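You operate a simulated robot arm through the tools that you are given. There is no shell and no other tool. Be economical: measure what you need, move in short steps, check, and stop when the job is done.

The job below is to be done with a simulated robot arm. You get a single attempt, and the scene is never put back.

JOB
Screw the green cap on the open jar and stand it in the grey tray.
Fine: clamp it in the twist gauge while you screw, then open the clamp; use the empty pocket.

It is judged by the outcome, as a careful person would: the job done as asked, and still so three seconds after it is handed in. It fails if anything else is knocked over, pushed out of place, dropped, spilled or broken. A push-on lid holds only when it is set on centred and level and pressed home; a screw cap is set on level and turned clockwise until tight.

ROBOT AND FRAMES
A 7-joint arm with a two-finger parallel gripper, fixed in place. Base frame: the origin is at the foot of the arm, x ahead of it, y to its left, z up; the work surface is at about z = 760. Readings come in mm, degrees, newtons and seconds.
With the tool pointing down near the work surface it reaches from about 300 to 700 mm from the base axis. Its first joint turns from -66.0 to 66.0 degrees. Payload 1.57 kg.
Tool frame: the origin (TCP) lies between the finger pads and is the grasp point; the fingertips stand 30 mm ahead of it; z points along the fingers, y is the line along which they close. The gripper opens to 110 mm. The fingers are 24 mm wide and 12 mm thick; the gripper's body (48 by 112 mm) begins 78 mm behind the TCP.
Orientation is told as [roll, pitch, yaw] about the base's x, y, z axes, in that order, counted from this pose: with the fingers straight down and closing along the base's y, the tool's x points along the base's -x, its y along +y and its z along -z.

CONTROLS
- The arm moves only by the tool drive_tool. Its argument "steps" is a list of rows, each a list of 7 numbers: the shift along the tool's x, y, z in units of 300 mm (1.0 is 300 mm), then the turn, a rotation vector about the tool's x, y, z in units of 60 degrees (1.0 is 60 degrees), then the finger opening in cm, from 0 to 11. In form: [[tx, ty, tz, wx, wy, wz, hand], ...]. A call has 1 to 20 rows; each row is the pose to reach, as a shift and turn from the pose commanded when the call began, along the tool's axes at that moment. A call with a number of a shift or a turn outside -1 to 1 is refused whole. A row lasts 0.2 s, in which the tool goes at most 50 mm and 8.6 degrees; a call with a longer step from one row to the next is refused whole, and so is a gripper value outside its range. Where a pose cannot be reached the arm comes as near as it can. A force on the tool above 90 N (or 10 N above the force at the start of the call, whichever is more), or a blocked arm, ends the call early, and 0.2 s more pass. Each finger travels about 108 mm/s and halts on what it meets, pressing with about 28 N; the grip force reading is that of the motor and also rises with nothing between the fingers. The clock runs only during rows and for 0.2 s after the last one: add rows that repeat a pose to give the fingers time. It gives the time, the measured TCP pose, the force on the tool (base axes), the opening and the grip force at its end, in the units of the frame above (readings bear some noise), with the torque about the TCP (base axes, N m) and any sound that the robot's microphone picked up.
- Cameras (640 x 400 px; columns grow to the right, rows downward): "scene" is fixed at [170.2, -399.7, 1392.5]; the picture's right is [0.71, -0.70, 0.00], its down [-0.46, -0.47, -0.76] and it looks along [0.53, 0.54, -0.65] (base axes); focal length 254 px, centre (320, 200). "wrist" rides on the gripper at [70, 16, -141] in the tool frame; the picture's right is [-0.23, 0.97, 0.00], its down [-0.86, -0.20, -0.48] and it looks along [-0.47, -0.11, 0.88] (tool axes); focal length 222 px, centre (320, 200). There is no depth. A picture from a camera that has moved, and an enlarged one, comes with that camera's place and axes in the base frame and with its lens.
- grab_frame(camera): a new picture of that camera. The clock stands still meanwhile.
- close_up(camera, box): a new picture of the part [left, top, right, bottom] of that camera's present view, enlarged. The clock stands still meanwhile.
- close_job(): hands the job in; it is judged then, once.

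Work in short steps. Places have to be worked out from the pictures, the camera data and where the tool is seen: move nearer, look again, correct. Check each grasp and each placing, and mend what went wrong. You have 120 turns and 84 pictures in all, those below and enlarged ones among them. Open the gripper and draw the arm clear of the work before you hand the job in, unless the task says otherwise; then end with one line.

The tools are called after "Call:" as name(argument=value, ...) on one line, values as JSON. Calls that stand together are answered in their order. drive_tool: Moves the arm, as the interface text tells. Its arguments: {"type":"object","properties":{"steps":{"type":"array"}},"required":["steps"]} The other tools are called the same way: grab_frame (camera) takes a picture; close_up (camera, box) takes an enlarged picture of a part of a camera's view; close_job () hands the job in.

At the start:

```text
time: 0.0
position: [417.3, -16.3, 1128.0]
tool_rot: [0.0, 0.1, 0.0]
contact_force: [0.5, -0.1, 0.4]
torque: [-0.01, 0.0, 0.01]
grip_width: 110.1
grasp_force: 0.0
```

scene: 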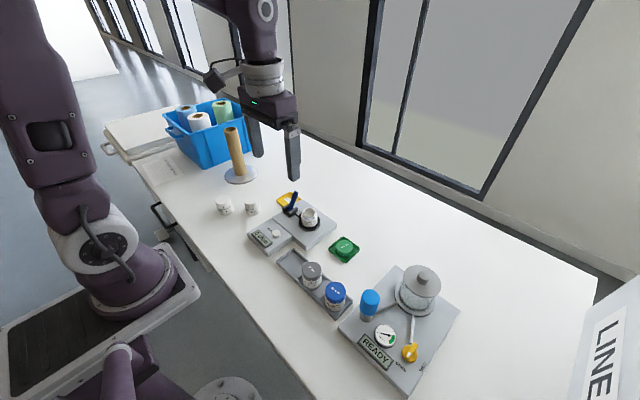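
wrist: 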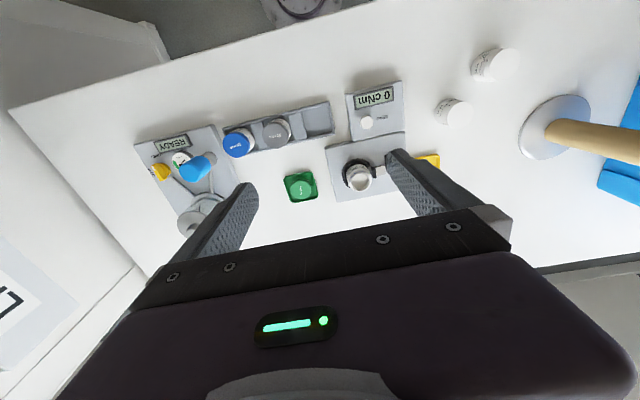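

I'll look closer at the gauge, cap and tray first.

Call:
close_up(camera="scene", box=[230, 180, 370, 270])

Call:
close_up(camera="wrist", box=[220, 70, 460, 220])

Call:
close_up(camera="scene", box=[260, 230, 420, 330])

```text
4.44 times, centred on (300, 225) of scene
camera zoom: at [170.2, -399.7, 1392.5], right [0.71, -0.7, 0.0], down [-0.46, -0.47, -0.76], along [0.53, 0.54, -0.65], focal length 1128 px, centre (409, 89)
```

zoom: 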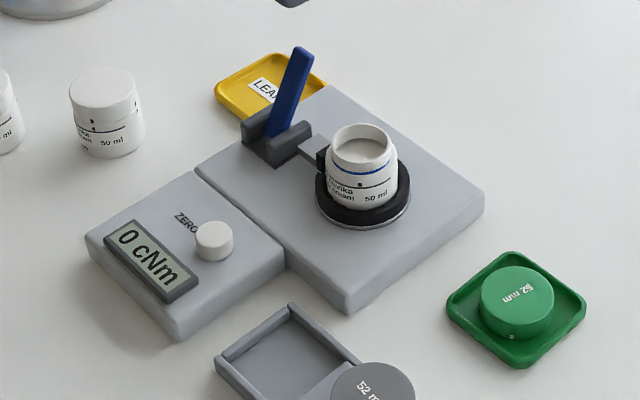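

```text
2.67 times, centred on (340, 145) of wrist
camera zoom: at [348.6, 0.4, 1268.6], right [0.23, 0.97, 0.0], down [0.86, -0.2, 0.48], along [0.47, -0.11, -0.88], focal length 592 px, centre (267, 347)
```

zoom: 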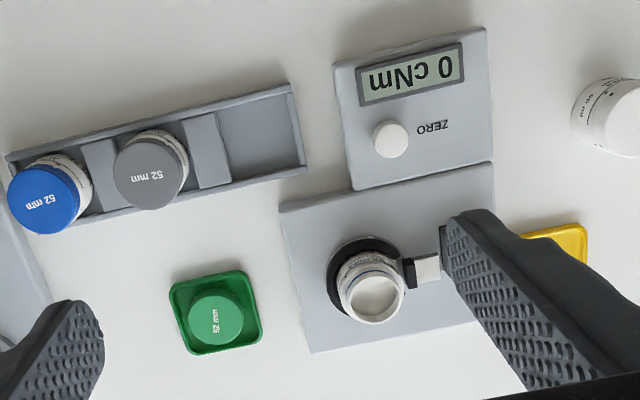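

```text
4.00 times, centred on (340, 280) of scene
camera zoom: at [170.2, -399.7, 1392.5], right [0.71, -0.7, 0.0], down [-0.46, -0.47, -0.76], along [0.53, 0.54, -0.65], focal length 1015 px, centre (240, -120)
```

zoom: 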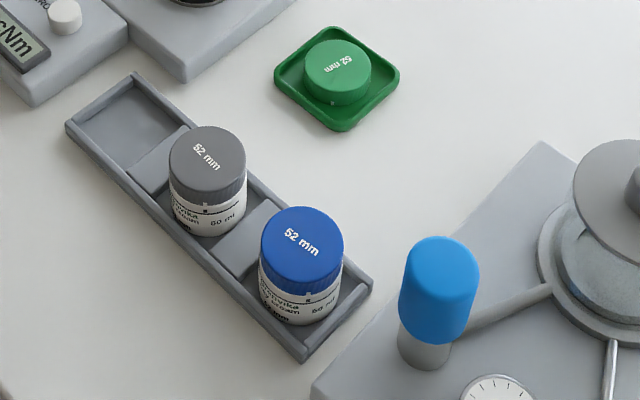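

Cap is at about (566,-99), the jar at about (555,40), and the clamp lever is on the +y side of the jar. I'll move in for a look at the clamp.

Call:
drive_tool(steps=[[-0.04, 0.09, 0.1, 0, 0, 0, 11], [-0.08, 0.18, 0.2, 0, 0, 0, 11], [-0.12, 0.27, 0.3, 0, 0, 0, 11], [-0.16, 0.353, 0.4, 0, 0, 0, 11], [-0.16, 0.353, 0.427, 0, 0, 0, 11]])

Call:
grab_frame(camera="wrist")

Call:
close_up(camera="scene", box=[265, 185, 345, 235])

```text
time: 1.2
position: [465.7, 88.8, 1001.4]
tool_rot: [0.0, -0.1, 0.0]
contact_force: [0.4, 0.6, 0.1]
torque: [-0.02, 0.06, 0.01]
grip_width: 110.1
grasp_force: 0.1
```

```text
78 pictures are left
camera wrist: at [396.7, 104.7, 1142.1], right [0.23, 0.97, 0.0], down [0.85, -0.2, 0.48], along [0.47, -0.11, -0.88], focal length 222 px, centre (320, 200)
```

wrist: 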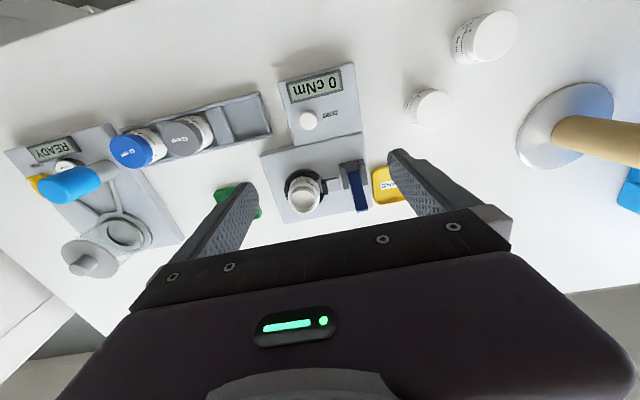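

```text
8.00 times, centred on (305, 210) of scene
camera zoom: at [170.2, -399.7, 1392.5], right [0.71, -0.7, 0.0], down [-0.46, -0.47, -0.76], along [0.53, 0.54, -0.65], focal length 2030 px, centre (440, 120)
```

zoom: 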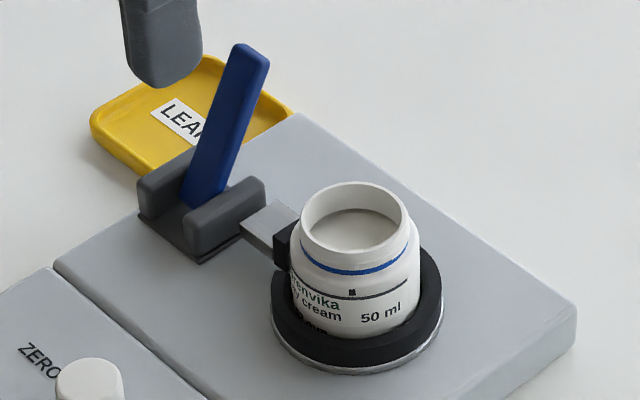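

Zooming on the clamp from the wrist view.

Call:
close_up(camera="wrist", box=[260, 130, 420, 230])

```text
4.00 times, centred on (340, 180) of wrist
camera zoom: at [396.7, 104.7, 1142.1], right [0.23, 0.97, 0.0], down [0.85, -0.2, 0.48], along [0.47, -0.11, -0.88], focal length 888 px, centre (240, 280)
```

zoom: 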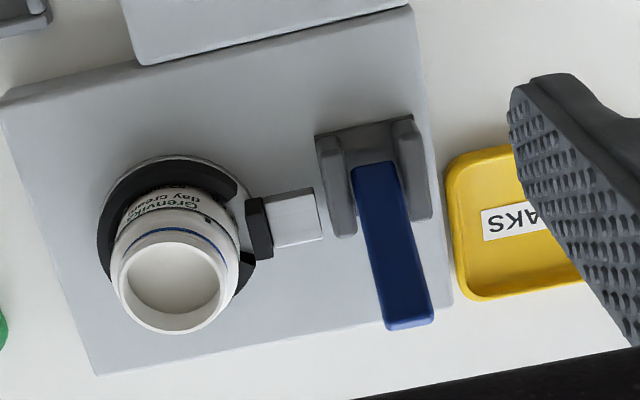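

I want to see whether the pad touches the jar (clamp state).

Call:
close_up(camera="wrist", box=[308, 170, 348, 195])

Call:
close_up(camera="scene", box=[285, 200, 325, 225])

```text
16.00 times, centred on (328, 182) of wrist
camera zoom: at [396.7, 104.7, 1142.1], right [0.23, 0.97, 0.0], down [0.85, -0.2, 0.48], along [0.47, -0.11, -0.88], focal length 3554 px, centre (192, 480)
```

zoom: 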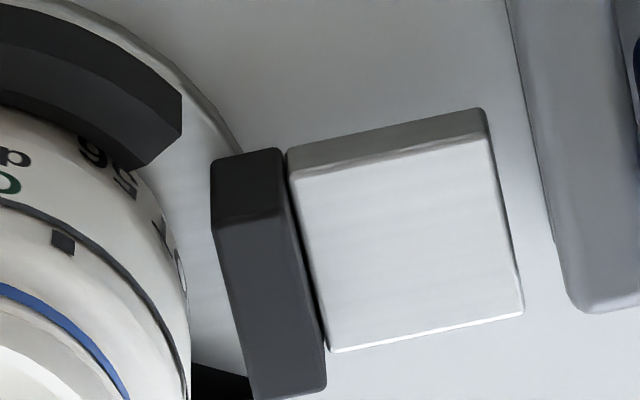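

```text
16.00 times, centred on (305, 212) of scene
camera zoom: at [170.2, -399.7, 1392.5], right [0.71, -0.7, 0.0], down [-0.46, -0.47, -0.76], along [0.53, 0.54, -0.65], focal length 4060 px, centre (560, 0)
```

zoom: 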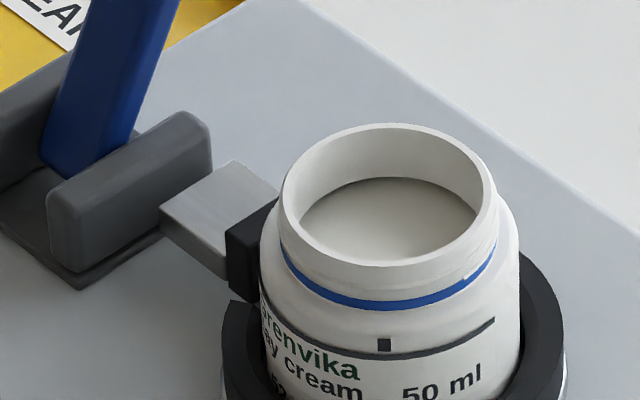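

The pad is clear of the jar, so the clamp is open. The lever leans to +x, with its tip near (574,125,866) and its hinge along y. I'll put closed fingers on its +x side.

Call:
drive_tool(steps=[[-0.15, 0.04, 0, 0, 0, 0, 8], [-0.3, 0.08, 0, 0, 0, 0, 4], [-0.45, 0.12, 0, 0, 0, 0, 0], [-0.49, 0.12, 0.1, 0, 0, 0, 0], [-0.49, 0.12, 0.25, 0, 0, 0, 0], [-0.49, 0.12, 0.4, 0, 0, 0, 0], [-0.49, 0.12, 0.4, 0, 0, 0, 0]])

Call:
close_up(camera="scene", box=[250, 150, 346, 210])

Call:
grab_frame(camera="wrist")

```text
time: 2.8
position: [612.1, 127.8, 878.7]
tool_rot: [0.0, 0.1, -0.1]
contact_force: [0.2, -0.2, -1.6]
torque: [0.03, 0.02, 0.0]
grip_width: 0.0
grasp_force: 21.3
```

```text
6.67 times, centred on (298, 180) of scene
camera zoom: at [170.2, -399.7, 1392.5], right [0.71, -0.7, 0.0], down [-0.46, -0.47, -0.76], along [0.53, 0.54, -0.65], focal length 1692 px, centre (467, 333)
```

zoom: 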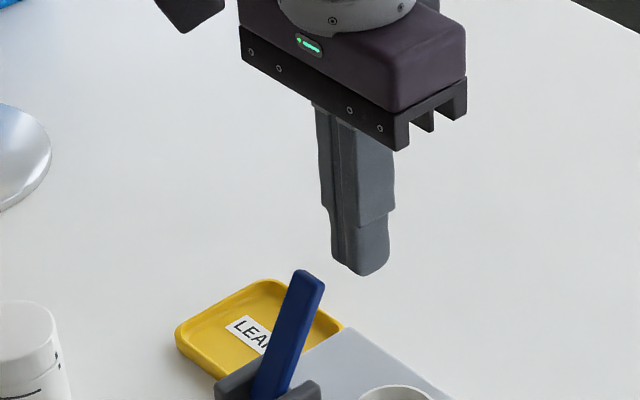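

```text
72 pictures are left
camera wrist: at [544.3, 144.3, 1018.8], right [0.23, 0.97, 0.0], down [0.86, -0.2, 0.48], along [0.47, -0.11, -0.88], focal length 222 px, centre (320, 200)
```

wrist: 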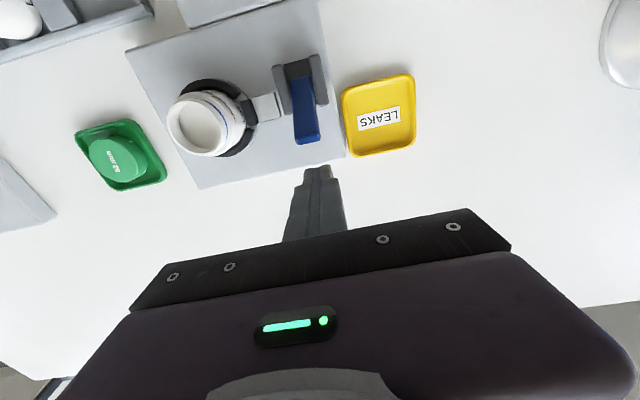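

Aligned in y. I'll lower a little and push gently towards -x, watching the force.

Call:
drive_tool(steps=[[0, 0, 0.04, 0, 0, 0, 0], [0.03, 0, 0.04, 0, 0, 0, 0], [0.06, 0, 0.04, 0, 0, 0, 0], [0.08, 0, 0.04, 0, 0, 0, 0], [0.09, 0, 0.04, 0, 0, 0, 0], [0.1, 0, 0.04, 0, 0, 0, 0]])

Call:
close_up(camera="scene", box=[250, 170, 346, 230])

```text
time: 4.2
position: [580.9, 125.7, 867.6]
tool_rot: [0.0, -0.1, 0.0]
contact_force: [0.2, -0.4, 1.4]
torque: [-0.02, 0.0, 0.01]
grip_width: 0.0
grasp_force: 20.7
```

```text
6.67 times, centred on (298, 200) of scene
camera zoom: at [170.2, -399.7, 1392.5], right [0.71, -0.7, 0.0], down [-0.46, -0.47, -0.76], along [0.53, 0.54, -0.65], focal length 1692 px, centre (467, 200)
```

zoom: 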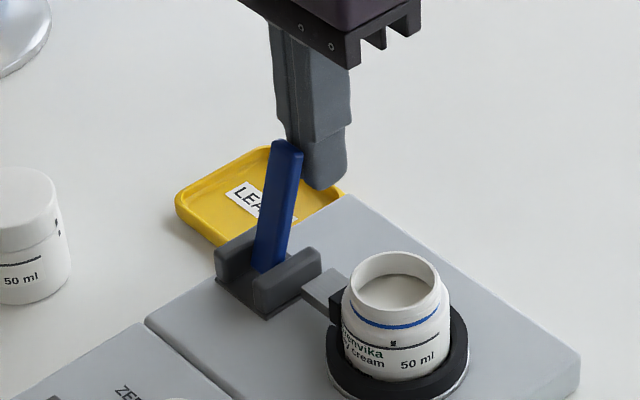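

The lever swings freely to -x with no force. Pushing on.

Call:
drive_tool(steps=[[0.03, 0, 0, 0, 0, 0, 0], [0.06, 0, 0, 0, 0, 0, 0], [0.09, 0, 0, 0, 0, 0, 0], [0.12, 0, 0, 0, 0, 0, 0], [0.14, 0, 0, 0, 0, 0, 0]])

Call:
close_up(camera="scene", box=[250, 170, 346, 230])

```text
time: 5.4
position: [542.7, 125.4, 867.2]
tool_rot: [0.0, -0.2, 0.0]
contact_force: [5.6, 0.5, 0.1]
torque: [0.01, -0.17, 0.01]
grip_width: 0.3
grasp_force: 21.6
```

```text
6.67 times, centred on (298, 200) of scene
camera zoom: at [170.3, -399.7, 1392.5], right [0.71, -0.7, 0.0], down [-0.46, -0.47, -0.76], along [0.53, 0.54, -0.65], focal length 1692 px, centre (467, 200)
```

zoom: 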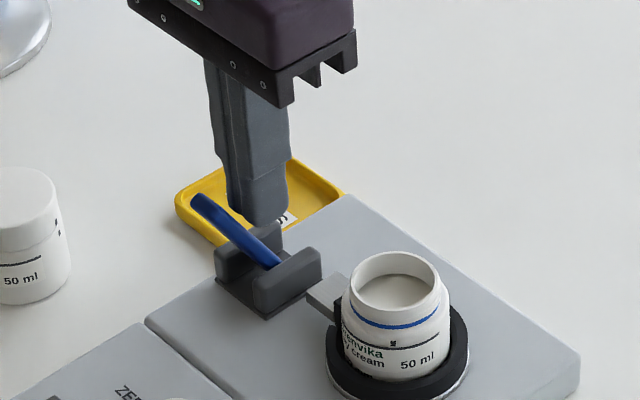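

The lever is over to the -x side with light force. I'll keep following the arc to the end stop.

Call:
drive_tool(steps=[[0.03, 0, 0.0, 0, 0, 0, 0], [0.06, 0, 0.01, 0, 0, 0, 0], [0.08, 0, 0.02, 0, 0, 0, 0], [0.1, 0, 0.03, 0, 0, 0, 0]])

Call:
close_up(camera="scene", box=[250, 170, 346, 230])

```text
time: 6.1
position: [537.6, 125.9, 870.5]
tool_rot: [0.5, -3.4, -0.2]
contact_force: [10.0, -1.7, 6.5]
torque: [-0.07, -0.22, 0.01]
grip_width: 0.0
grasp_force: 21.6
stopped in row 3: the force on the tool passed its limit at 95 N (the readings are from after the stop); the commanded pose is now the measured one
```

```text
6.67 times, centred on (298, 200) of scene
camera zoom: at [170.3, -399.7, 1392.4], right [0.71, -0.7, 0.0], down [-0.46, -0.47, -0.76], along [0.53, 0.54, -0.65], focal length 1692 px, centre (467, 200)
```

zoom: 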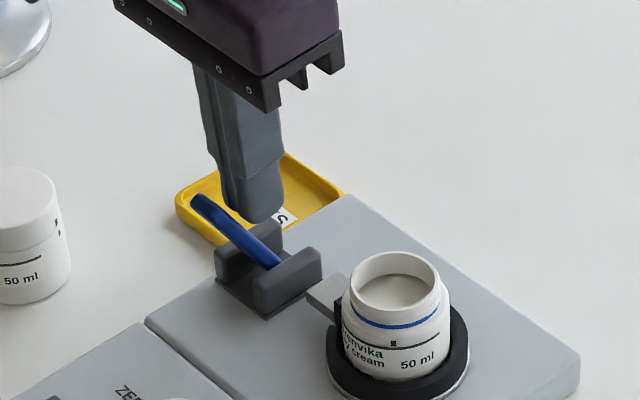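

That was the end stop, and the gauge did not visibly move. I'll back off, level the tool, rise and check the pad.

Call:
drive_tool(steps=[[-0.04, 0, -0.03, 0.008, 0.057, 0.003, 0], [-0.06, 0, -0.18, 0.008, 0.057, 0.003, 0], [-0.06, 0, -0.33, 0.008, 0.057, 0.003, 4], [-0.06, 0, -0.4, 0.008, 0.057, 0.003, 8]])

Call:
grab_frame(camera="wrist")

Call:
close_up(camera="scene", box=[265, 185, 345, 235])

```text
time: 7.1
position: [549.1, 124.2, 989.4]
tool_rot: [0.0, 0.6, -0.3]
contact_force: [-0.1, 0.0, 0.7]
torque: [-0.03, 0.0, -0.01]
grip_width: 79.9
grasp_force: 0.2
```

```text
68 pictures are left
camera wrist: at [482.3, 140.9, 1130.3], right [0.23, 0.97, 0.0], down [0.86, -0.2, 0.47], along [0.46, -0.11, -0.88], focal length 222 px, centre (320, 200)
```

wrist: 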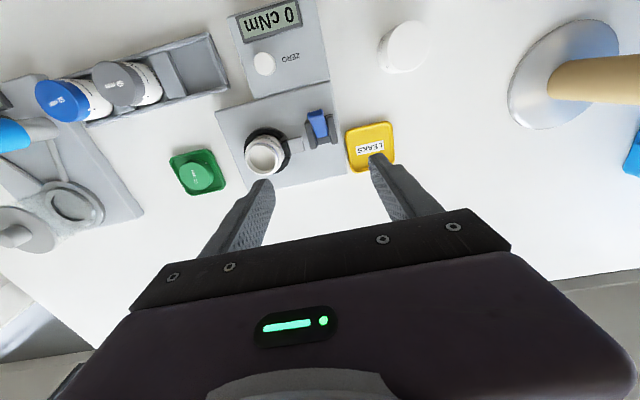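

```text
8.00 times, centred on (305, 210) of scene
camera zoom: at [170.2, -399.7, 1392.5], right [0.71, -0.7, 0.0], down [-0.46, -0.47, -0.76], along [0.53, 0.54, -0.65], focal length 2030 px, centre (440, 120)
```

zoom: 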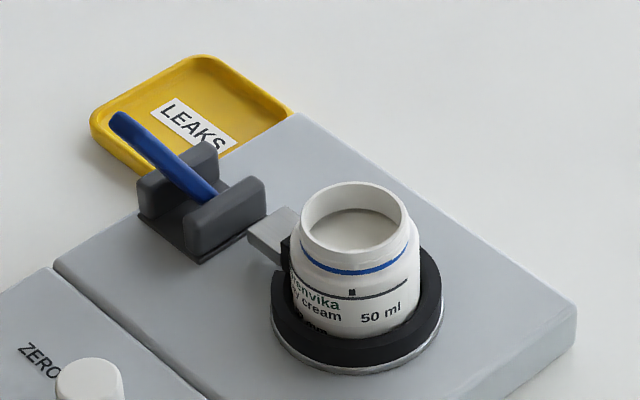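

Call:
close_up(camera="wrist", box=[235, 95, 347, 165])

Call:
close_up(camera="wrist", box=[160, 140, 240, 190])

```text
5.71 times, centred on (291, 130) of wrist
camera zoom: at [482.3, 140.9, 1130.3], right [0.23, 0.97, 0.0], down [0.86, -0.2, 0.47], along [0.46, -0.11, -0.88], focal length 1269 px, centre (486, 600)
```

zoom: 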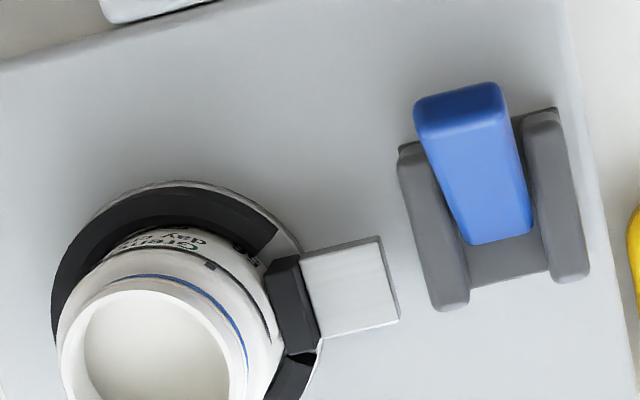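

```text
8.00 times, centred on (200, 165) of wrist
camera zoom: at [482.3, 140.9, 1130.3], right [0.23, 0.97, 0.0], down [0.86, -0.2, 0.47], along [0.46, -0.11, -0.88], focal length 1777 px, centre (1280, 480)
```

zoom: 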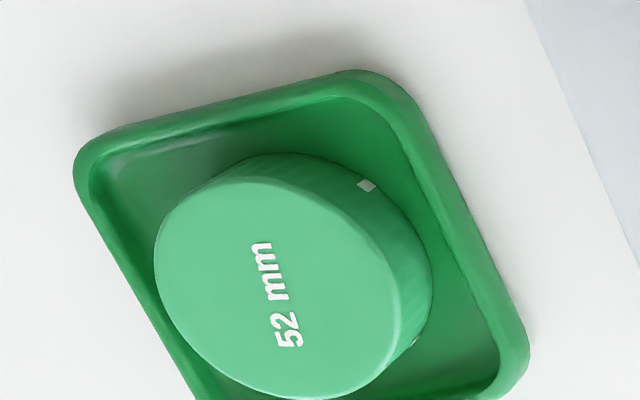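

The pad now bears on the jar: it is clamped. Next I go above the green cap to measure it.

Call:
drive_tool(steps=[[-0.012, -0.15, 0.0, 0, 0, 0, 8], [-0.024, -0.3, 0, 0, 0, 0, 8], [-0.036, -0.45, 0, 0, 0, 0, 8], [-0.048, -0.6, 0, 0, 0, 0, 8], [-0.06, -0.74, 0.0, 0, 0, 0, 8], [-0.06, -0.74, 0.15, 0, 0, 0, 8], [-0.06, -0.74, 0.25, 0, 0, 0, 8]])

Call:
grab_frame(camera="wrist")

Call:
close_up(camera="scene", box=[305, 210, 385, 260])

```text
time: 8.7
position: [564.1, -96.2, 913.5]
tool_rot: [0.0, 0.5, -0.4]
contact_force: [0.3, 0.3, -0.9]
torque: [0.0, -0.01, -0.05]
grip_width: 80.2
grasp_force: 0.1
```

```text
64 pictures are left
camera wrist: at [495.9, -80.0, 1054.2], right [0.23, 0.97, 0.0], down [0.86, -0.2, 0.47], along [0.46, -0.11, -0.88], focal length 222 px, centre (320, 200)
```

wrist: 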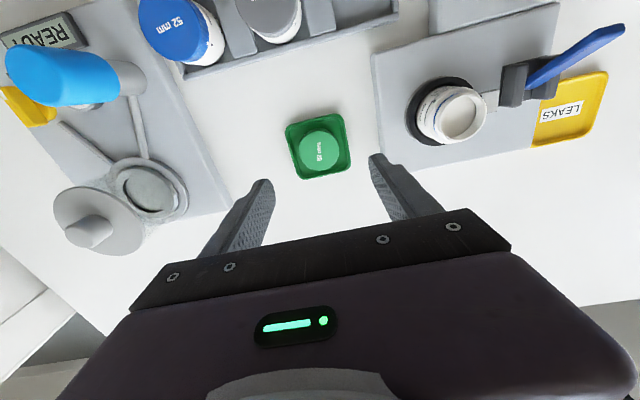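

```text
8.00 times, centred on (345, 235) of scene
camera zoom: at [170.2, -399.7, 1392.5], right [0.71, -0.7, 0.0], down [-0.46, -0.47, -0.76], along [0.53, 0.54, -0.65], focal length 2030 px, centre (120, -80)
```

zoom: 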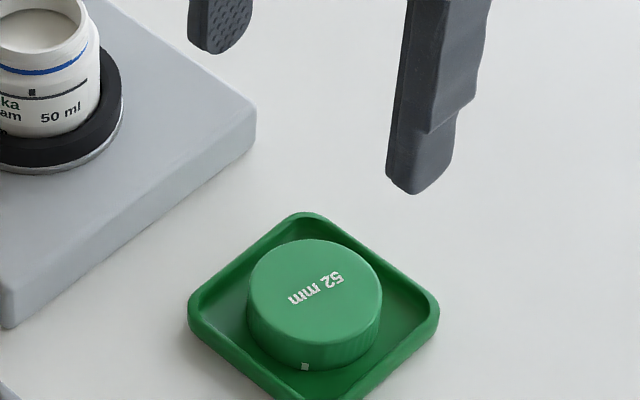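

Call:
close_up(camera="wrist", box=[270, 100, 366, 160])

Call:
close_up(camera="wrist", box=[395, 65, 507, 135])

```text
6.67 times, centred on (318, 130) of wrist
camera zoom: at [495.9, -80.0, 1054.2], right [0.23, 0.97, 0.0], down [0.86, -0.2, 0.47], along [0.46, -0.11, -0.88], focal length 1481 px, centre (333, 667)
```

zoom: 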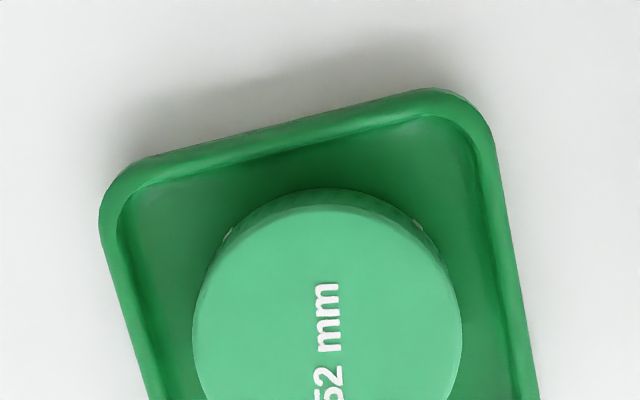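

```text
5.71 times, centred on (451, 100) of wrist
camera zoom: at [495.9, -80.0, 1054.2], right [0.23, 0.97, 0.0], down [0.86, -0.2, 0.47], along [0.46, -0.11, -0.88], focal length 1269 px, centre (-429, 771)
```

zoom: 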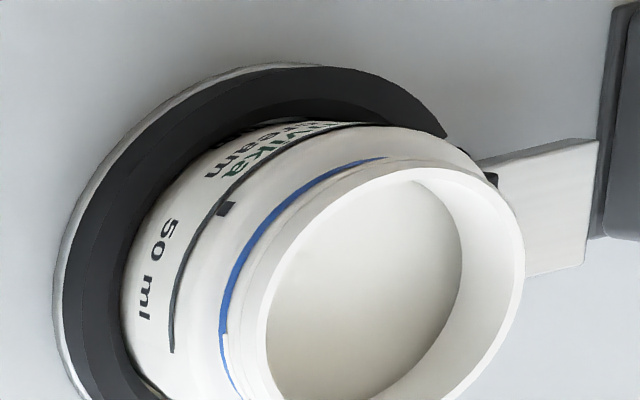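

Fingers of 12 mm won't fit between cap and rim (about 9 mm gap), so I must know the rim height against the cap. Zooming further.

Call:
close_up(camera="scene", box=[325, 232, 365, 262])

```text
13.33 times, centred on (345, 247) of scene
camera zoom: at [170.2, -399.7, 1392.5], right [0.71, -0.7, 0.0], down [-0.46, -0.47, -0.76], along [0.53, 0.54, -0.65], focal length 3383 px, centre (-13, -427)
```

zoom: 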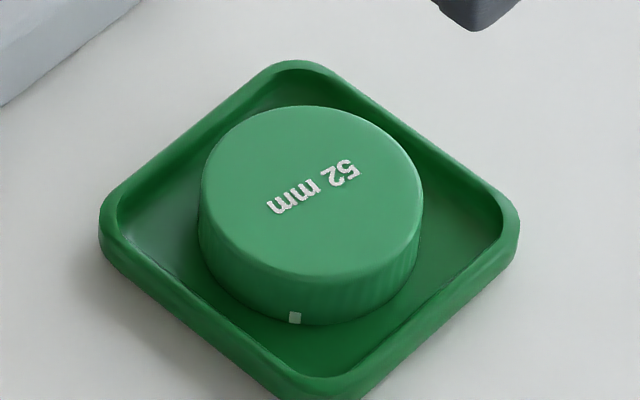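

Cap is about 14 mm tall (top ≈776) and the rim is at ≈769, so I can grip the cap's upper 6 mm with tips just above the rim. I'll descend to tips ≈777 first.

Call:
drive_tool(steps=[[-0.012, -0.006, 0.1, 0, -0.009, -0.007, 7], [-0.023, -0.012, 0.22, 0, -0.009, -0.007, 6.8], [-0.023, -0.012, 0.3, 0, -0.009, -0.007, 6.8], [-0.023, -0.012, 0.345, 0, -0.009, -0.007, 6.8], [-0.023, -0.012, 0.345, 0, -0.009, -0.007, 6.8]])

Call:
grab_frame(camera="wrist")

Call:
close_up(camera="scene", box=[315, 222, 379, 262])

```text
time: 9.9
position: [568.1, -102.5, 811.0]
tool_rot: [0.0, 0.0, 0.2]
contact_force: [-0.6, -0.9, -0.7]
torque: [0.0, 0.04, -0.04]
grip_width: 67.9
grasp_force: 0.1
```

```text
59 pictures are left
camera wrist: at [500.2, -85.4, 951.9], right [0.22, 0.97, 0.0], down [0.86, -0.2, 0.48], along [0.47, -0.11, -0.88], focal length 222 px, centre (320, 200)
```

wrist: 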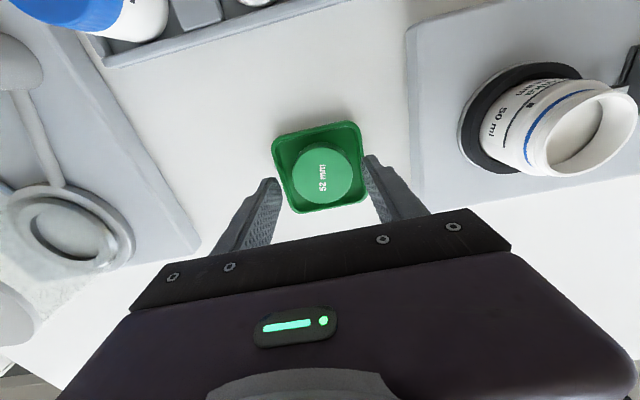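

```text
10.00 times, centred on (347, 242) of scene
camera zoom: at [170.2, -399.7, 1392.5], right [0.71, -0.7, 0.0], down [-0.46, -0.47, -0.76], along [0.53, 0.54, -0.65], focal length 2537 px, centre (50, -220)
```

zoom: 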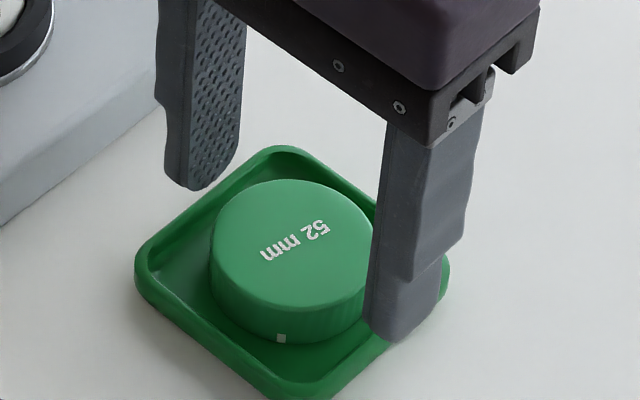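

TCP x matches the cap, and y needs about +3. Lowering another 10 mm to see the rim clearance.

Call:
drive_tool(steps=[[0, 0.01, 0.02, 0, 0, 0, 6.8], [0, 0.01, 0.033, 0, 0, 0, 6.8], [0, 0.01, 0.033, 0, 0, 0, 6.8]])

Call:
close_up(camera="scene", box=[315, 222, 379, 262])

Call:
close_up(camera="wrist", box=[260, 120, 388, 220])

```text
time: 10.7
position: [570.5, -97.8, 803.1]
tool_rot: [0.0, 0.0, 0.2]
contact_force: [0.0, 0.3, -0.5]
torque: [0.01, 0.03, -0.02]
grip_width: 67.8
grasp_force: 0.1
```

```text
10.00 times, centred on (347, 242) of scene
camera zoom: at [170.2, -399.7, 1392.5], right [0.71, -0.7, 0.0], down [-0.46, -0.47, -0.76], along [0.53, 0.54, -0.65], focal length 2537 px, centre (50, -220)
```

zoom: 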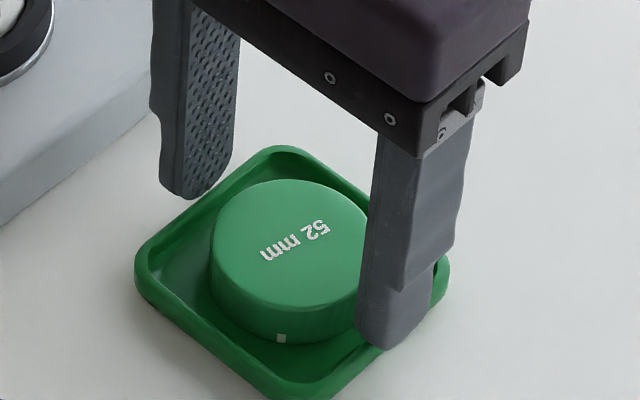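

```text
4.00 times, centred on (324, 170) of wrist
camera zoom: at [502.0, -81.7, 943.0], right [0.22, 0.97, 0.0], down [0.86, -0.2, 0.48], along [0.47, -0.11, -0.88], focal length 888 px, centre (304, 320)
```

zoom: 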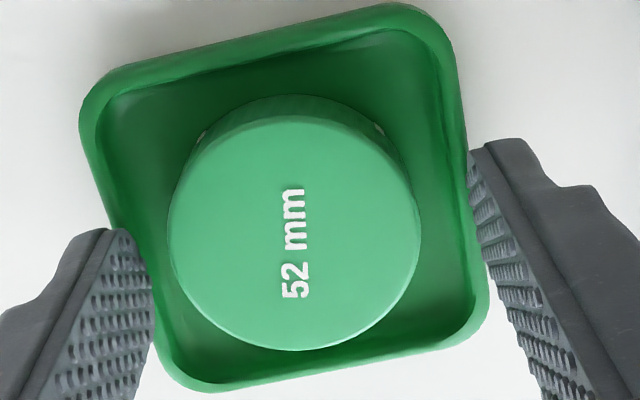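

Centred within 2–3 mm and still above the rim. I'll nudge -y 2 mm, down 2 mm, and close.

Call:
drive_tool(steps=[[0, -0.007, 0.007, 0, 0, 0, 6.8], [0, -0.007, 0.007, 0, 0, 0, 5.8], [0, -0.007, 0.007, 0, 0, 0, 5.0], [0, -0.007, 0.007, 0, 0, 0, 4.6], [0, -0.007, 0.007, 0, 0, 0, 4.6]])

Call:
close_up(camera="scene", box=[315, 222, 379, 262])

```text
time: 11.9
position: [571.1, -100.2, 801.1]
tool_rot: [0.0, 0.0, 0.2]
contact_force: [0.7, -1.0, 6.3]
torque: [-0.03, -0.01, 0.03]
grip_width: 49.4
grasp_force: 28.2
```

```text
10.00 times, centred on (347, 242) of scene
camera zoom: at [170.1, -399.7, 1392.5], right [0.71, -0.7, 0.0], down [-0.46, -0.47, -0.76], along [0.53, 0.54, -0.65], focal length 2537 px, centre (50, -220)
```

zoom: 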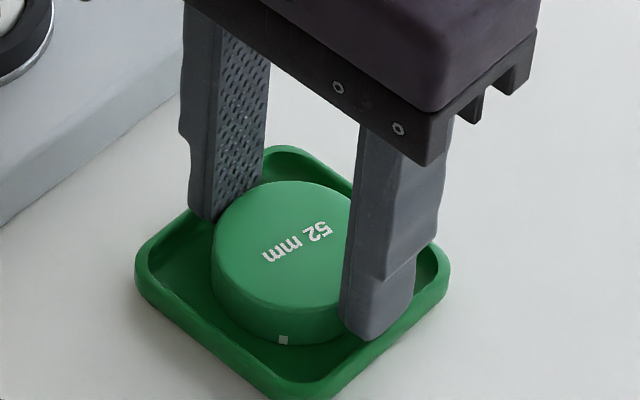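

Gripped at 49.4 mm. Lifting straight up and checking.

Call:
drive_tool(steps=[[0, 0, -0.03, 0, 0, 0, 4.6], [0, 0, -0.1, 0, 0, 0, 4.6], [0, 0, -0.25, 0, 0, 0, 4.6], [0, 0, -0.4, 0, 0, 0, 4.6], [0, 0, -0.4, 0, 0, 0, 4.6]])

Call:
close_up(camera="scene", box=[300, 180, 396, 260])

Call:
grab_frame(camera="wrist")

```text
time: 13.1
position: [571.1, -103.0, 924.1]
tool_rot: [-0.1, 0.0, 0.2]
contact_force: [-0.2, -0.4, 0.1]
torque: [0.01, 0.01, 0.0]
grip_width: 49.3
grasp_force: 27.9
```

```text
5.00 times, centred on (348, 220) of scene
camera zoom: at [170.2, -399.7, 1392.5], right [0.71, -0.7, 0.0], down [-0.46, -0.47, -0.76], along [0.53, 0.54, -0.65], focal length 1269 px, centre (180, 100)
```

zoom: 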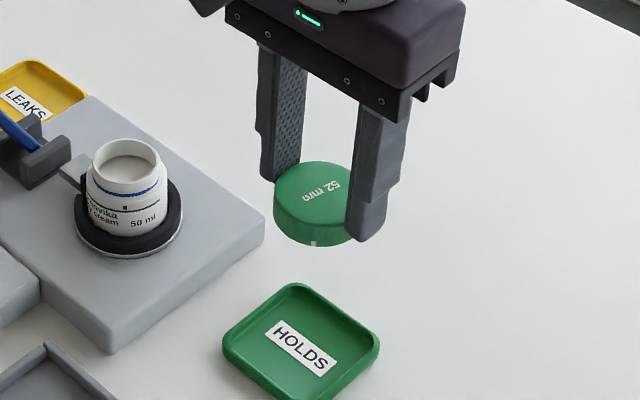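

```text
53 pictures are left
camera wrist: at [502.6, -86.6, 1063.0], right [0.22, 0.97, 0.0], down [0.86, -0.2, 0.48], along [0.47, -0.11, -0.88], focal length 222 px, centre (320, 200)
```

wrist: 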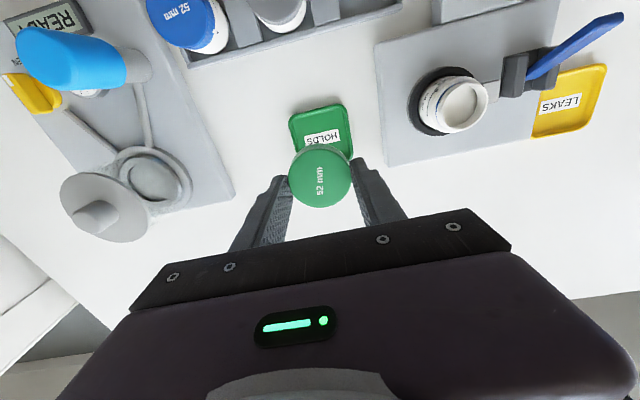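

Cap is held level and centred. I'll take a precise look at the jar rim from here and at the held cap.

Call:
close_up(camera="wrist", box=[407, 60, 503, 140])

Call:
close_up(camera="wrist", box=[272, 136, 368, 216])

Call:
close_up(camera="scene", box=[284, 196, 340, 231])

```text
5.00 times, centred on (455, 100) of wrist
camera zoom: at [502.6, -86.6, 1063.0], right [0.22, 0.97, 0.0], down [0.86, -0.2, 0.48], along [0.47, -0.11, -0.88], focal length 1111 px, centre (-355, 700)
```

zoom: 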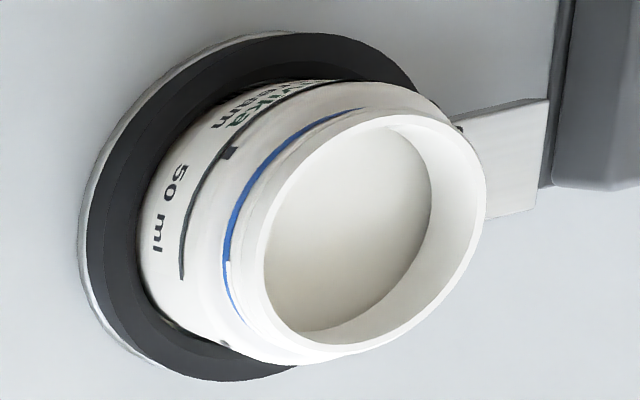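

```text
5.00 times, centred on (320, 176) of wrist
camera zoom: at [502.6, -86.6, 1063.0], right [0.22, 0.97, 0.0], down [0.86, -0.2, 0.48], along [0.47, -0.11, -0.88], focal length 1111 px, centre (320, 320)
```

zoom: 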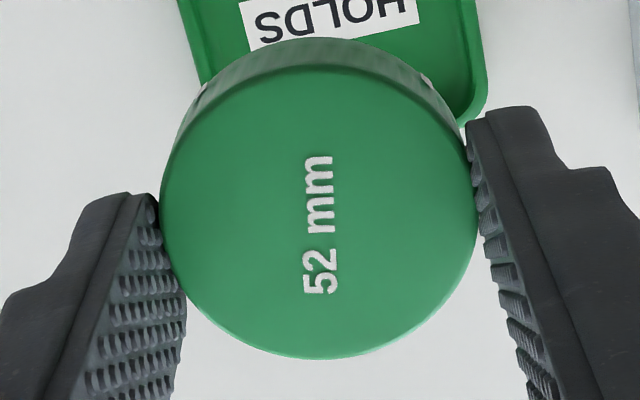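

```text
11.43 times, centred on (312, 214) of scene
camera zoom: at [170.2, -399.7, 1392.5], right [0.71, -0.7, 0.0], down [-0.46, -0.47, -0.76], along [0.53, 0.54, -0.65], focal length 2900 px, centre (411, 46)
```

zoom: 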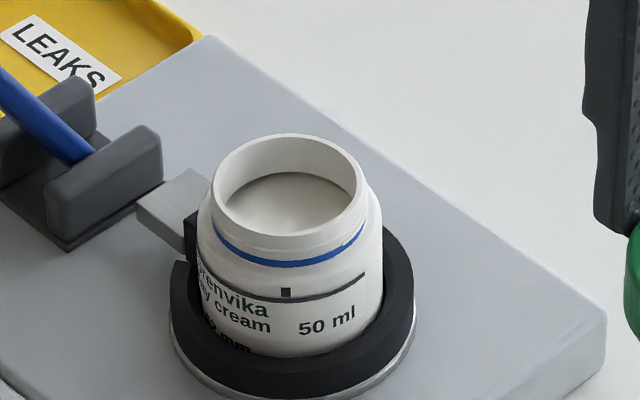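

Jar rim estimated at about (554,38,842), with the cap about 2 mm on the -x side of the TCP. I'll hover the cap over the jar and compare views.

Call:
drive_tool(steps=[[0.012, 0.117, 0, 0, 0, 0, 4.6], [0.025, 0.234, 0, 0, 0, 0, 4.6], [0.038, 0.351, 0, 0, 0, 0, 4.6], [0.05, 0.468, 0, 0, 0, 0, 4.6], [0.05, 0.468, 0, 0, 0, 0, 4.6], [0.05, 0.468, 0, 0, 0, 0, 4.6]])

Call:
close_up(camera="scene", box=[264, 165, 360, 240])

Call:
close_up(camera="wrist", box=[256, 100, 384, 220])

```text
time: 14.5
position: [556.8, 37.3, 920.3]
tool_rot: [0.0, 0.0, 0.2]
contact_force: [0.0, 0.1, 0.3]
torque: [-0.04, 0.01, 0.03]
grip_width: 49.6
grasp_force: 28.4
```

```text
5.33 times, centred on (312, 202) of scene
camera zoom: at [170.2, -399.7, 1392.5], right [0.71, -0.7, 0.0], down [-0.46, -0.47, -0.76], along [0.53, 0.54, -0.65], focal length 1353 px, centre (363, 187)
```

zoom: 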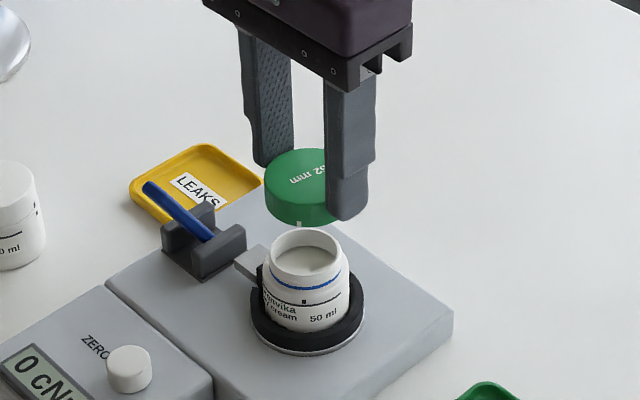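

```text
3.33 times, centred on (320, 160) of wrist
camera zoom: at [489.1, 53.2, 1060.2], right [0.22, 0.97, 0.0], down [0.86, -0.2, 0.48], along [0.47, -0.11, -0.88], focal length 740 px, centre (320, 333)
```

zoom: 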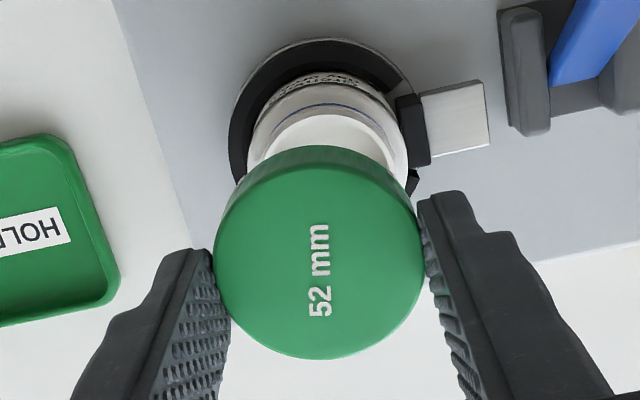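

Comparison shows the jar axis about (+1,+2) mm from the cap axis. I'll correct that and lower 25 mm.

Call:
drive_tool(steps=[[-0.004, 0.0075, 0.03, 0, 0, 0, 4.6], [-0.004, 0.0075, 0.06, 0, 0, 0, 4.6], [-0.004, 0.0075, 0.083, 0, 0, 0, 4.6], [-0.004, 0.0075, 0.083, 0, 0, 0, 4.6], [-0.004, 0.0075, 0.083, 0, 0, 0, 4.6]])

Call:
close_up(camera="scene", box=[280, 183, 344, 233])

Call:
close_up(camera="wrist", box=[256, 100, 384, 220])

```text
time: 15.7
position: [555.4, 39.2, 895.3]
tool_rot: [0.1, 0.0, 0.2]
contact_force: [-0.5, -0.4, 0.2]
torque: [-0.01, 0.02, -0.02]
grip_width: 49.3
grasp_force: 28.2
```

```text
8.00 times, centred on (312, 208) of scene
camera zoom: at [170.2, -399.7, 1392.5], right [0.71, -0.7, 0.0], down [-0.46, -0.47, -0.76], along [0.53, 0.54, -0.65], focal length 2030 px, centre (384, 136)
```

zoom: 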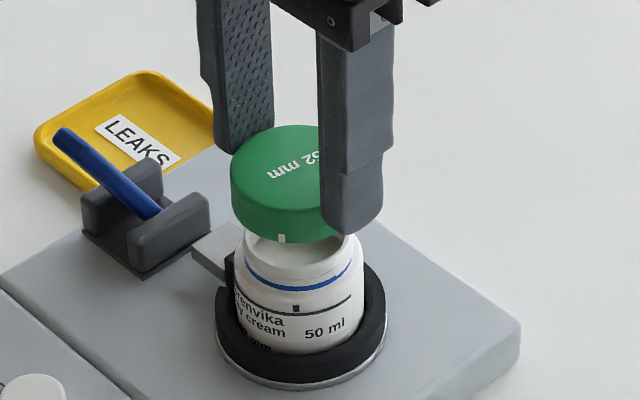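

```text
3.33 times, centred on (320, 160) of wrist
camera zoom: at [487.2, 56.1, 1035.7], right [0.22, 0.97, 0.0], down [0.86, -0.2, 0.48], along [0.47, -0.11, -0.88], focal length 740 px, centre (320, 333)
```

zoom: 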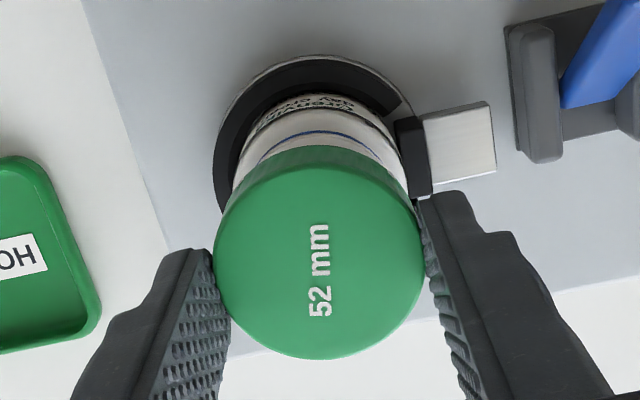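

Both views show good alignment now. Lowering gently with force checks.

Call:
drive_tool(steps=[[0, 0, 0.012, 0, 0, 0, 4.6], [0, 0, 0.024, 0, 0, 0, 4.6], [0, 0, 0.036, 0, 0, 0, 4.6], [0, 0, 0.036, 0, 0, 0, 4.6]])

Call:
close_up(camera="scene", box=[280, 183, 344, 233])

```text
time: 16.7
position: [556.2, 40.7, 884.6]
tool_rot: [0.1, 0.0, 0.3]
contact_force: [0.7, -0.5, -0.7]
torque: [-0.01, -0.03, -0.01]
grip_width: 49.4
grasp_force: 27.7
```

```text
8.00 times, centred on (312, 208) of scene
camera zoom: at [170.2, -399.7, 1392.5], right [0.71, -0.7, 0.0], down [-0.46, -0.47, -0.76], along [0.53, 0.54, -0.65], focal length 2030 px, centre (384, 136)
```

zoom: 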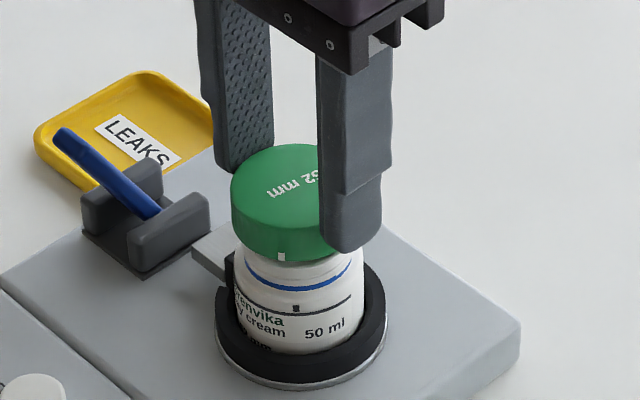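

The skirt is just at the rim. Continuing in 1.5 mm steps.

Call:
drive_tool(steps=[[0, 0, 0.005, 0, 0, 0, 4.6], [0, 0, 0.01, 0, 0, 0, 4.6], [0, 0, 0.014, 0, 0, 0, 4.6], [0, 0, 0.014, 0, 0, 0, 4.6]])

```text
time: 17.7
position: [555.2, 41.7, 881.1]
tool_rot: [0.0, 0.0, 0.2]
contact_force: [-0.5, 0.1, 0.0]
torque: [-0.03, -0.02, 0.01]
grip_width: 49.6
grasp_force: 28.0
```

Call:
drive_tool(steps=[[0, 0, 0.004, 0, 0, 0, 4.6], [0, 0, 0.007, 0, 0, 0, 4.6], [0, 0, 0.01, 0, 0, 0, 4.6], [0, 0, 0.01, 0, 0, 0, 4.6]])

Call:
close_up(camera="scene", box=[280, 183, 344, 233])

```text
time: 18.7
position: [554.8, 41.7, 875.8]
tool_rot: [0.0, 0.0, 0.2]
contact_force: [0.4, -0.5, 0.2]
torque: [0.03, 0.0, -0.01]
grip_width: 49.5
grasp_force: 27.8
```

```text
8.00 times, centred on (312, 208) of scene
camera zoom: at [170.2, -399.7, 1392.5], right [0.71, -0.7, 0.0], down [-0.46, -0.47, -0.76], along [0.53, 0.54, -0.65], focal length 2030 px, centre (384, 136)
```

zoom: 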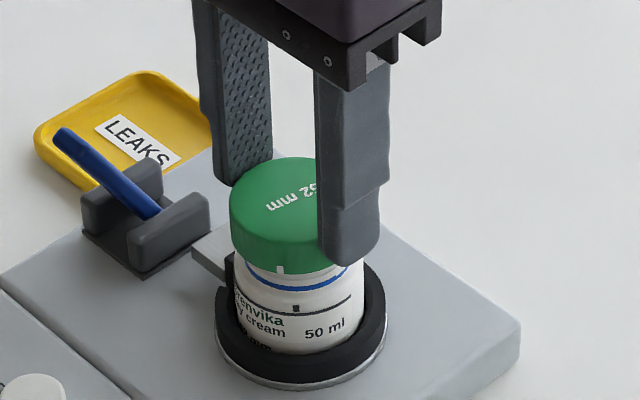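

The skirt is over the neck with no contact force. Lowering further to the thread.

Call:
drive_tool(steps=[[0, 0, 0.003, 0, 0, 0, 4.6], [0, 0, 0.006, 0, 0, 0, 4.6], [0, 0, 0.008, 0, 0, 0, 4.6], [0, 0, 0.008, 0, 0, 0, 4.6]])

```text
time: 19.7
position: [555.4, 41.0, 873.4]
tool_rot: [-0.1, 0.0, 0.1]
contact_force: [1.6, -12.3, 0.3]
torque: [-0.43, -0.11, 0.01]
grip_width: 49.3
grasp_force: 27.9
```

Contact pushes the cap towards -y (12 N), so I'm about 1 mm too far in +y. Backing off 1 mm in y.

Call:
drive_tool(steps=[[0, -0.002, 0, 0, 0, 0, 4.6], [0, -0.004, 0, 0, 0, 0, 4.6], [0, -0.004, 0, 0, 0, 0, 4.6]])

```text
time: 20.5
position: [556.6, 40.3, 873.5]
tool_rot: [0.1, 0.2, 0.2]
contact_force: [-0.8, -3.1, -1.1]
torque: [-0.1, -0.02, 0.0]
grip_width: 49.5
grasp_force: 28.0
```

Force dropped to 3 N. Another 0.4 mm, then down 1.5 mm.

Call:
drive_tool(steps=[[0, -0.0013, 0, 0, 0, 0, 4.6], [0, -0.0013, 0.003, 0, 0, 0, 4.6], [0, -0.0013, 0.005, 0, 0, 0, 4.6], [0, -0.0013, 0.005, 0, 0, 0, 4.6]])

```text
time: 21.5
position: [556.4, 39.5, 872.9]
tool_rot: [0.0, -0.1, 0.2]
contact_force: [0.3, -0.1, 1.0]
torque: [-0.02, 0.0, 0.0]
grip_width: 49.4
grasp_force: 28.5
```

Call:
drive_tool(steps=[[0, 0, 0.003, 0, 0, 0, 4.6], [0, 0, 0.006, 0, 0, 0, 4.6], [0, 0, 0.006, 0, 0, 0, 4.6]])

Call:
close_up(camera="scene", box=[280, 183, 344, 233])

```text
time: 22.3
position: [556.1, 39.8, 871.1]
tool_rot: [-0.1, 0.1, 0.3]
contact_force: [0.2, -0.9, -0.1]
torque: [-0.04, -0.01, -0.01]
grip_width: 49.6
grasp_force: 27.5
```

```text
8.00 times, centred on (312, 208) of scene
camera zoom: at [170.2, -399.7, 1392.5], right [0.71, -0.7, 0.0], down [-0.46, -0.47, -0.76], along [0.53, 0.54, -0.65], focal length 2030 px, centre (384, 136)
```

zoom: 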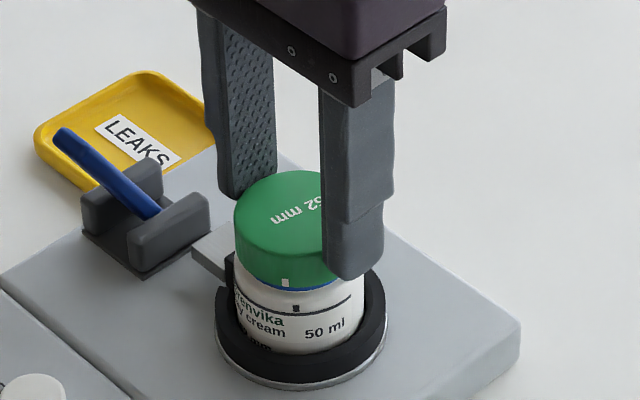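

The cap's now down to just above the blue line. Continuing until axial contact.

Call:
drive_tool(steps=[[0, 0, 0.003, 0, 0, 0, 4.6], [0, 0, 0.006, 0, 0, 0, 4.6], [0, 0, 0.006, 0, 0, 0, 4.6]])

```text
time: 23.1
position: [556.2, 39.8, 868.5]
tool_rot: [0.0, 0.2, 0.2]
contact_force: [-8.6, 0.0, -0.2]
torque: [0.33, 0.15, 0.0]
grip_width: 49.3
grasp_force: 28.1
```

Now 9 N pushes towards -x, so I shift -x by 1 mm.

Call:
drive_tool(steps=[[0.002, 0, 0, 0, 0, 0, 4.6], [0.0038, 0, 0, 0, 0, 0, 4.6], [0.0038, 0, 0, 0, 0, 0, 4.6]])

```text
time: 23.9
position: [555.6, 41.3, 869.1]
tool_rot: [0.0, 0.0, 0.2]
contact_force: [-0.6, 0.1, -0.7]
torque: [0.03, 0.0, 0.0]
grip_width: 49.4
grasp_force: 27.7
```

Call:
drive_tool(steps=[[0, 0, 0.003, 0, 0, 0, 4.6], [0, 0, 0.006, 0, 0, 0, 4.6], [0, 0, 0.006, 0, 0, 0, 4.6]])

Call:
close_up(camera="scene", box=[280, 183, 344, 233])

```text
time: 24.7
position: [555.6, 39.5, 868.3]
tool_rot: [0.0, 0.0, 0.2]
contact_force: [2.7, 0.8, -0.6]
torque: [0.03, -0.08, 0.02]
grip_width: 49.5
grasp_force: 27.9
```

```text
8.00 times, centred on (312, 208) of scene
camera zoom: at [170.2, -399.7, 1392.5], right [0.71, -0.7, 0.0], down [-0.46, -0.47, -0.76], along [0.53, 0.54, -0.65], focal length 2030 px, centre (384, 136)
```

zoom: 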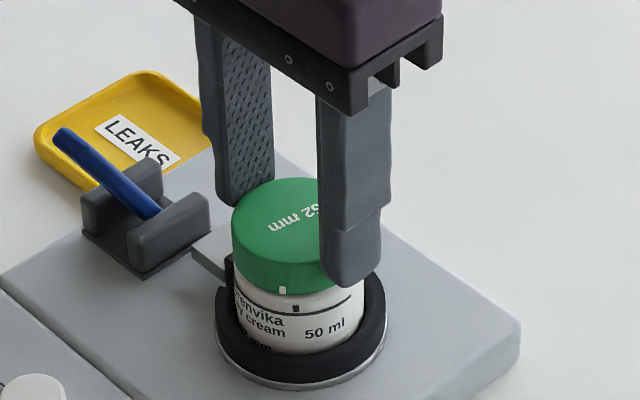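

Blue line covered. Another small step down.

Call:
drive_tool(steps=[[0, 0, 0.003, 0, 0, 0, 4.6], [0, 0, 0.006, 0, 0, 0, 4.6], [0, 0, 0.006, 0, 0, 0, 4.6]])

```text
time: 25.5
position: [555.3, 39.6, 866.8]
tool_rot: [0.1, 0.0, 0.2]
contact_force: [0.8, -1.8, -0.8]
torque: [-0.03, -0.03, -0.03]
grip_width: 49.4
grasp_force: 27.8
```

Call:
drive_tool(steps=[[0, 0, 0.003, 0, 0, 0, 4.6], [0, 0, 0.006, 0, 0, 0, 4.6], [0, 0, 0.006, 0, 0, 0, 4.6]])

Call:
close_up(camera="scene", box=[288, 195, 336, 225])

```text
time: 26.3
position: [554.7, 40.1, 864.3]
tool_rot: [0.0, 0.0, 0.2]
contact_force: [-2.1, 0.6, 11.4]
torque: [0.07, 0.16, 0.02]
grip_width: 49.7
grasp_force: 27.9
```

```text
13.33 times, centred on (312, 210) of scene
camera zoom: at [170.0, -399.7, 1392.5], right [0.71, -0.7, 0.0], down [-0.46, -0.47, -0.76], along [0.53, 0.54, -0.65], focal length 3383 px, centre (427, 67)
```

zoom: 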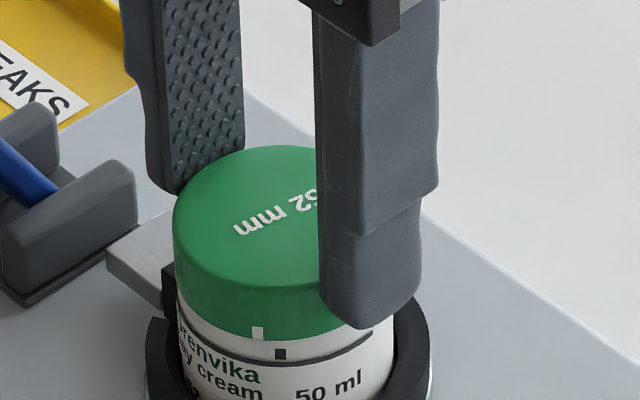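

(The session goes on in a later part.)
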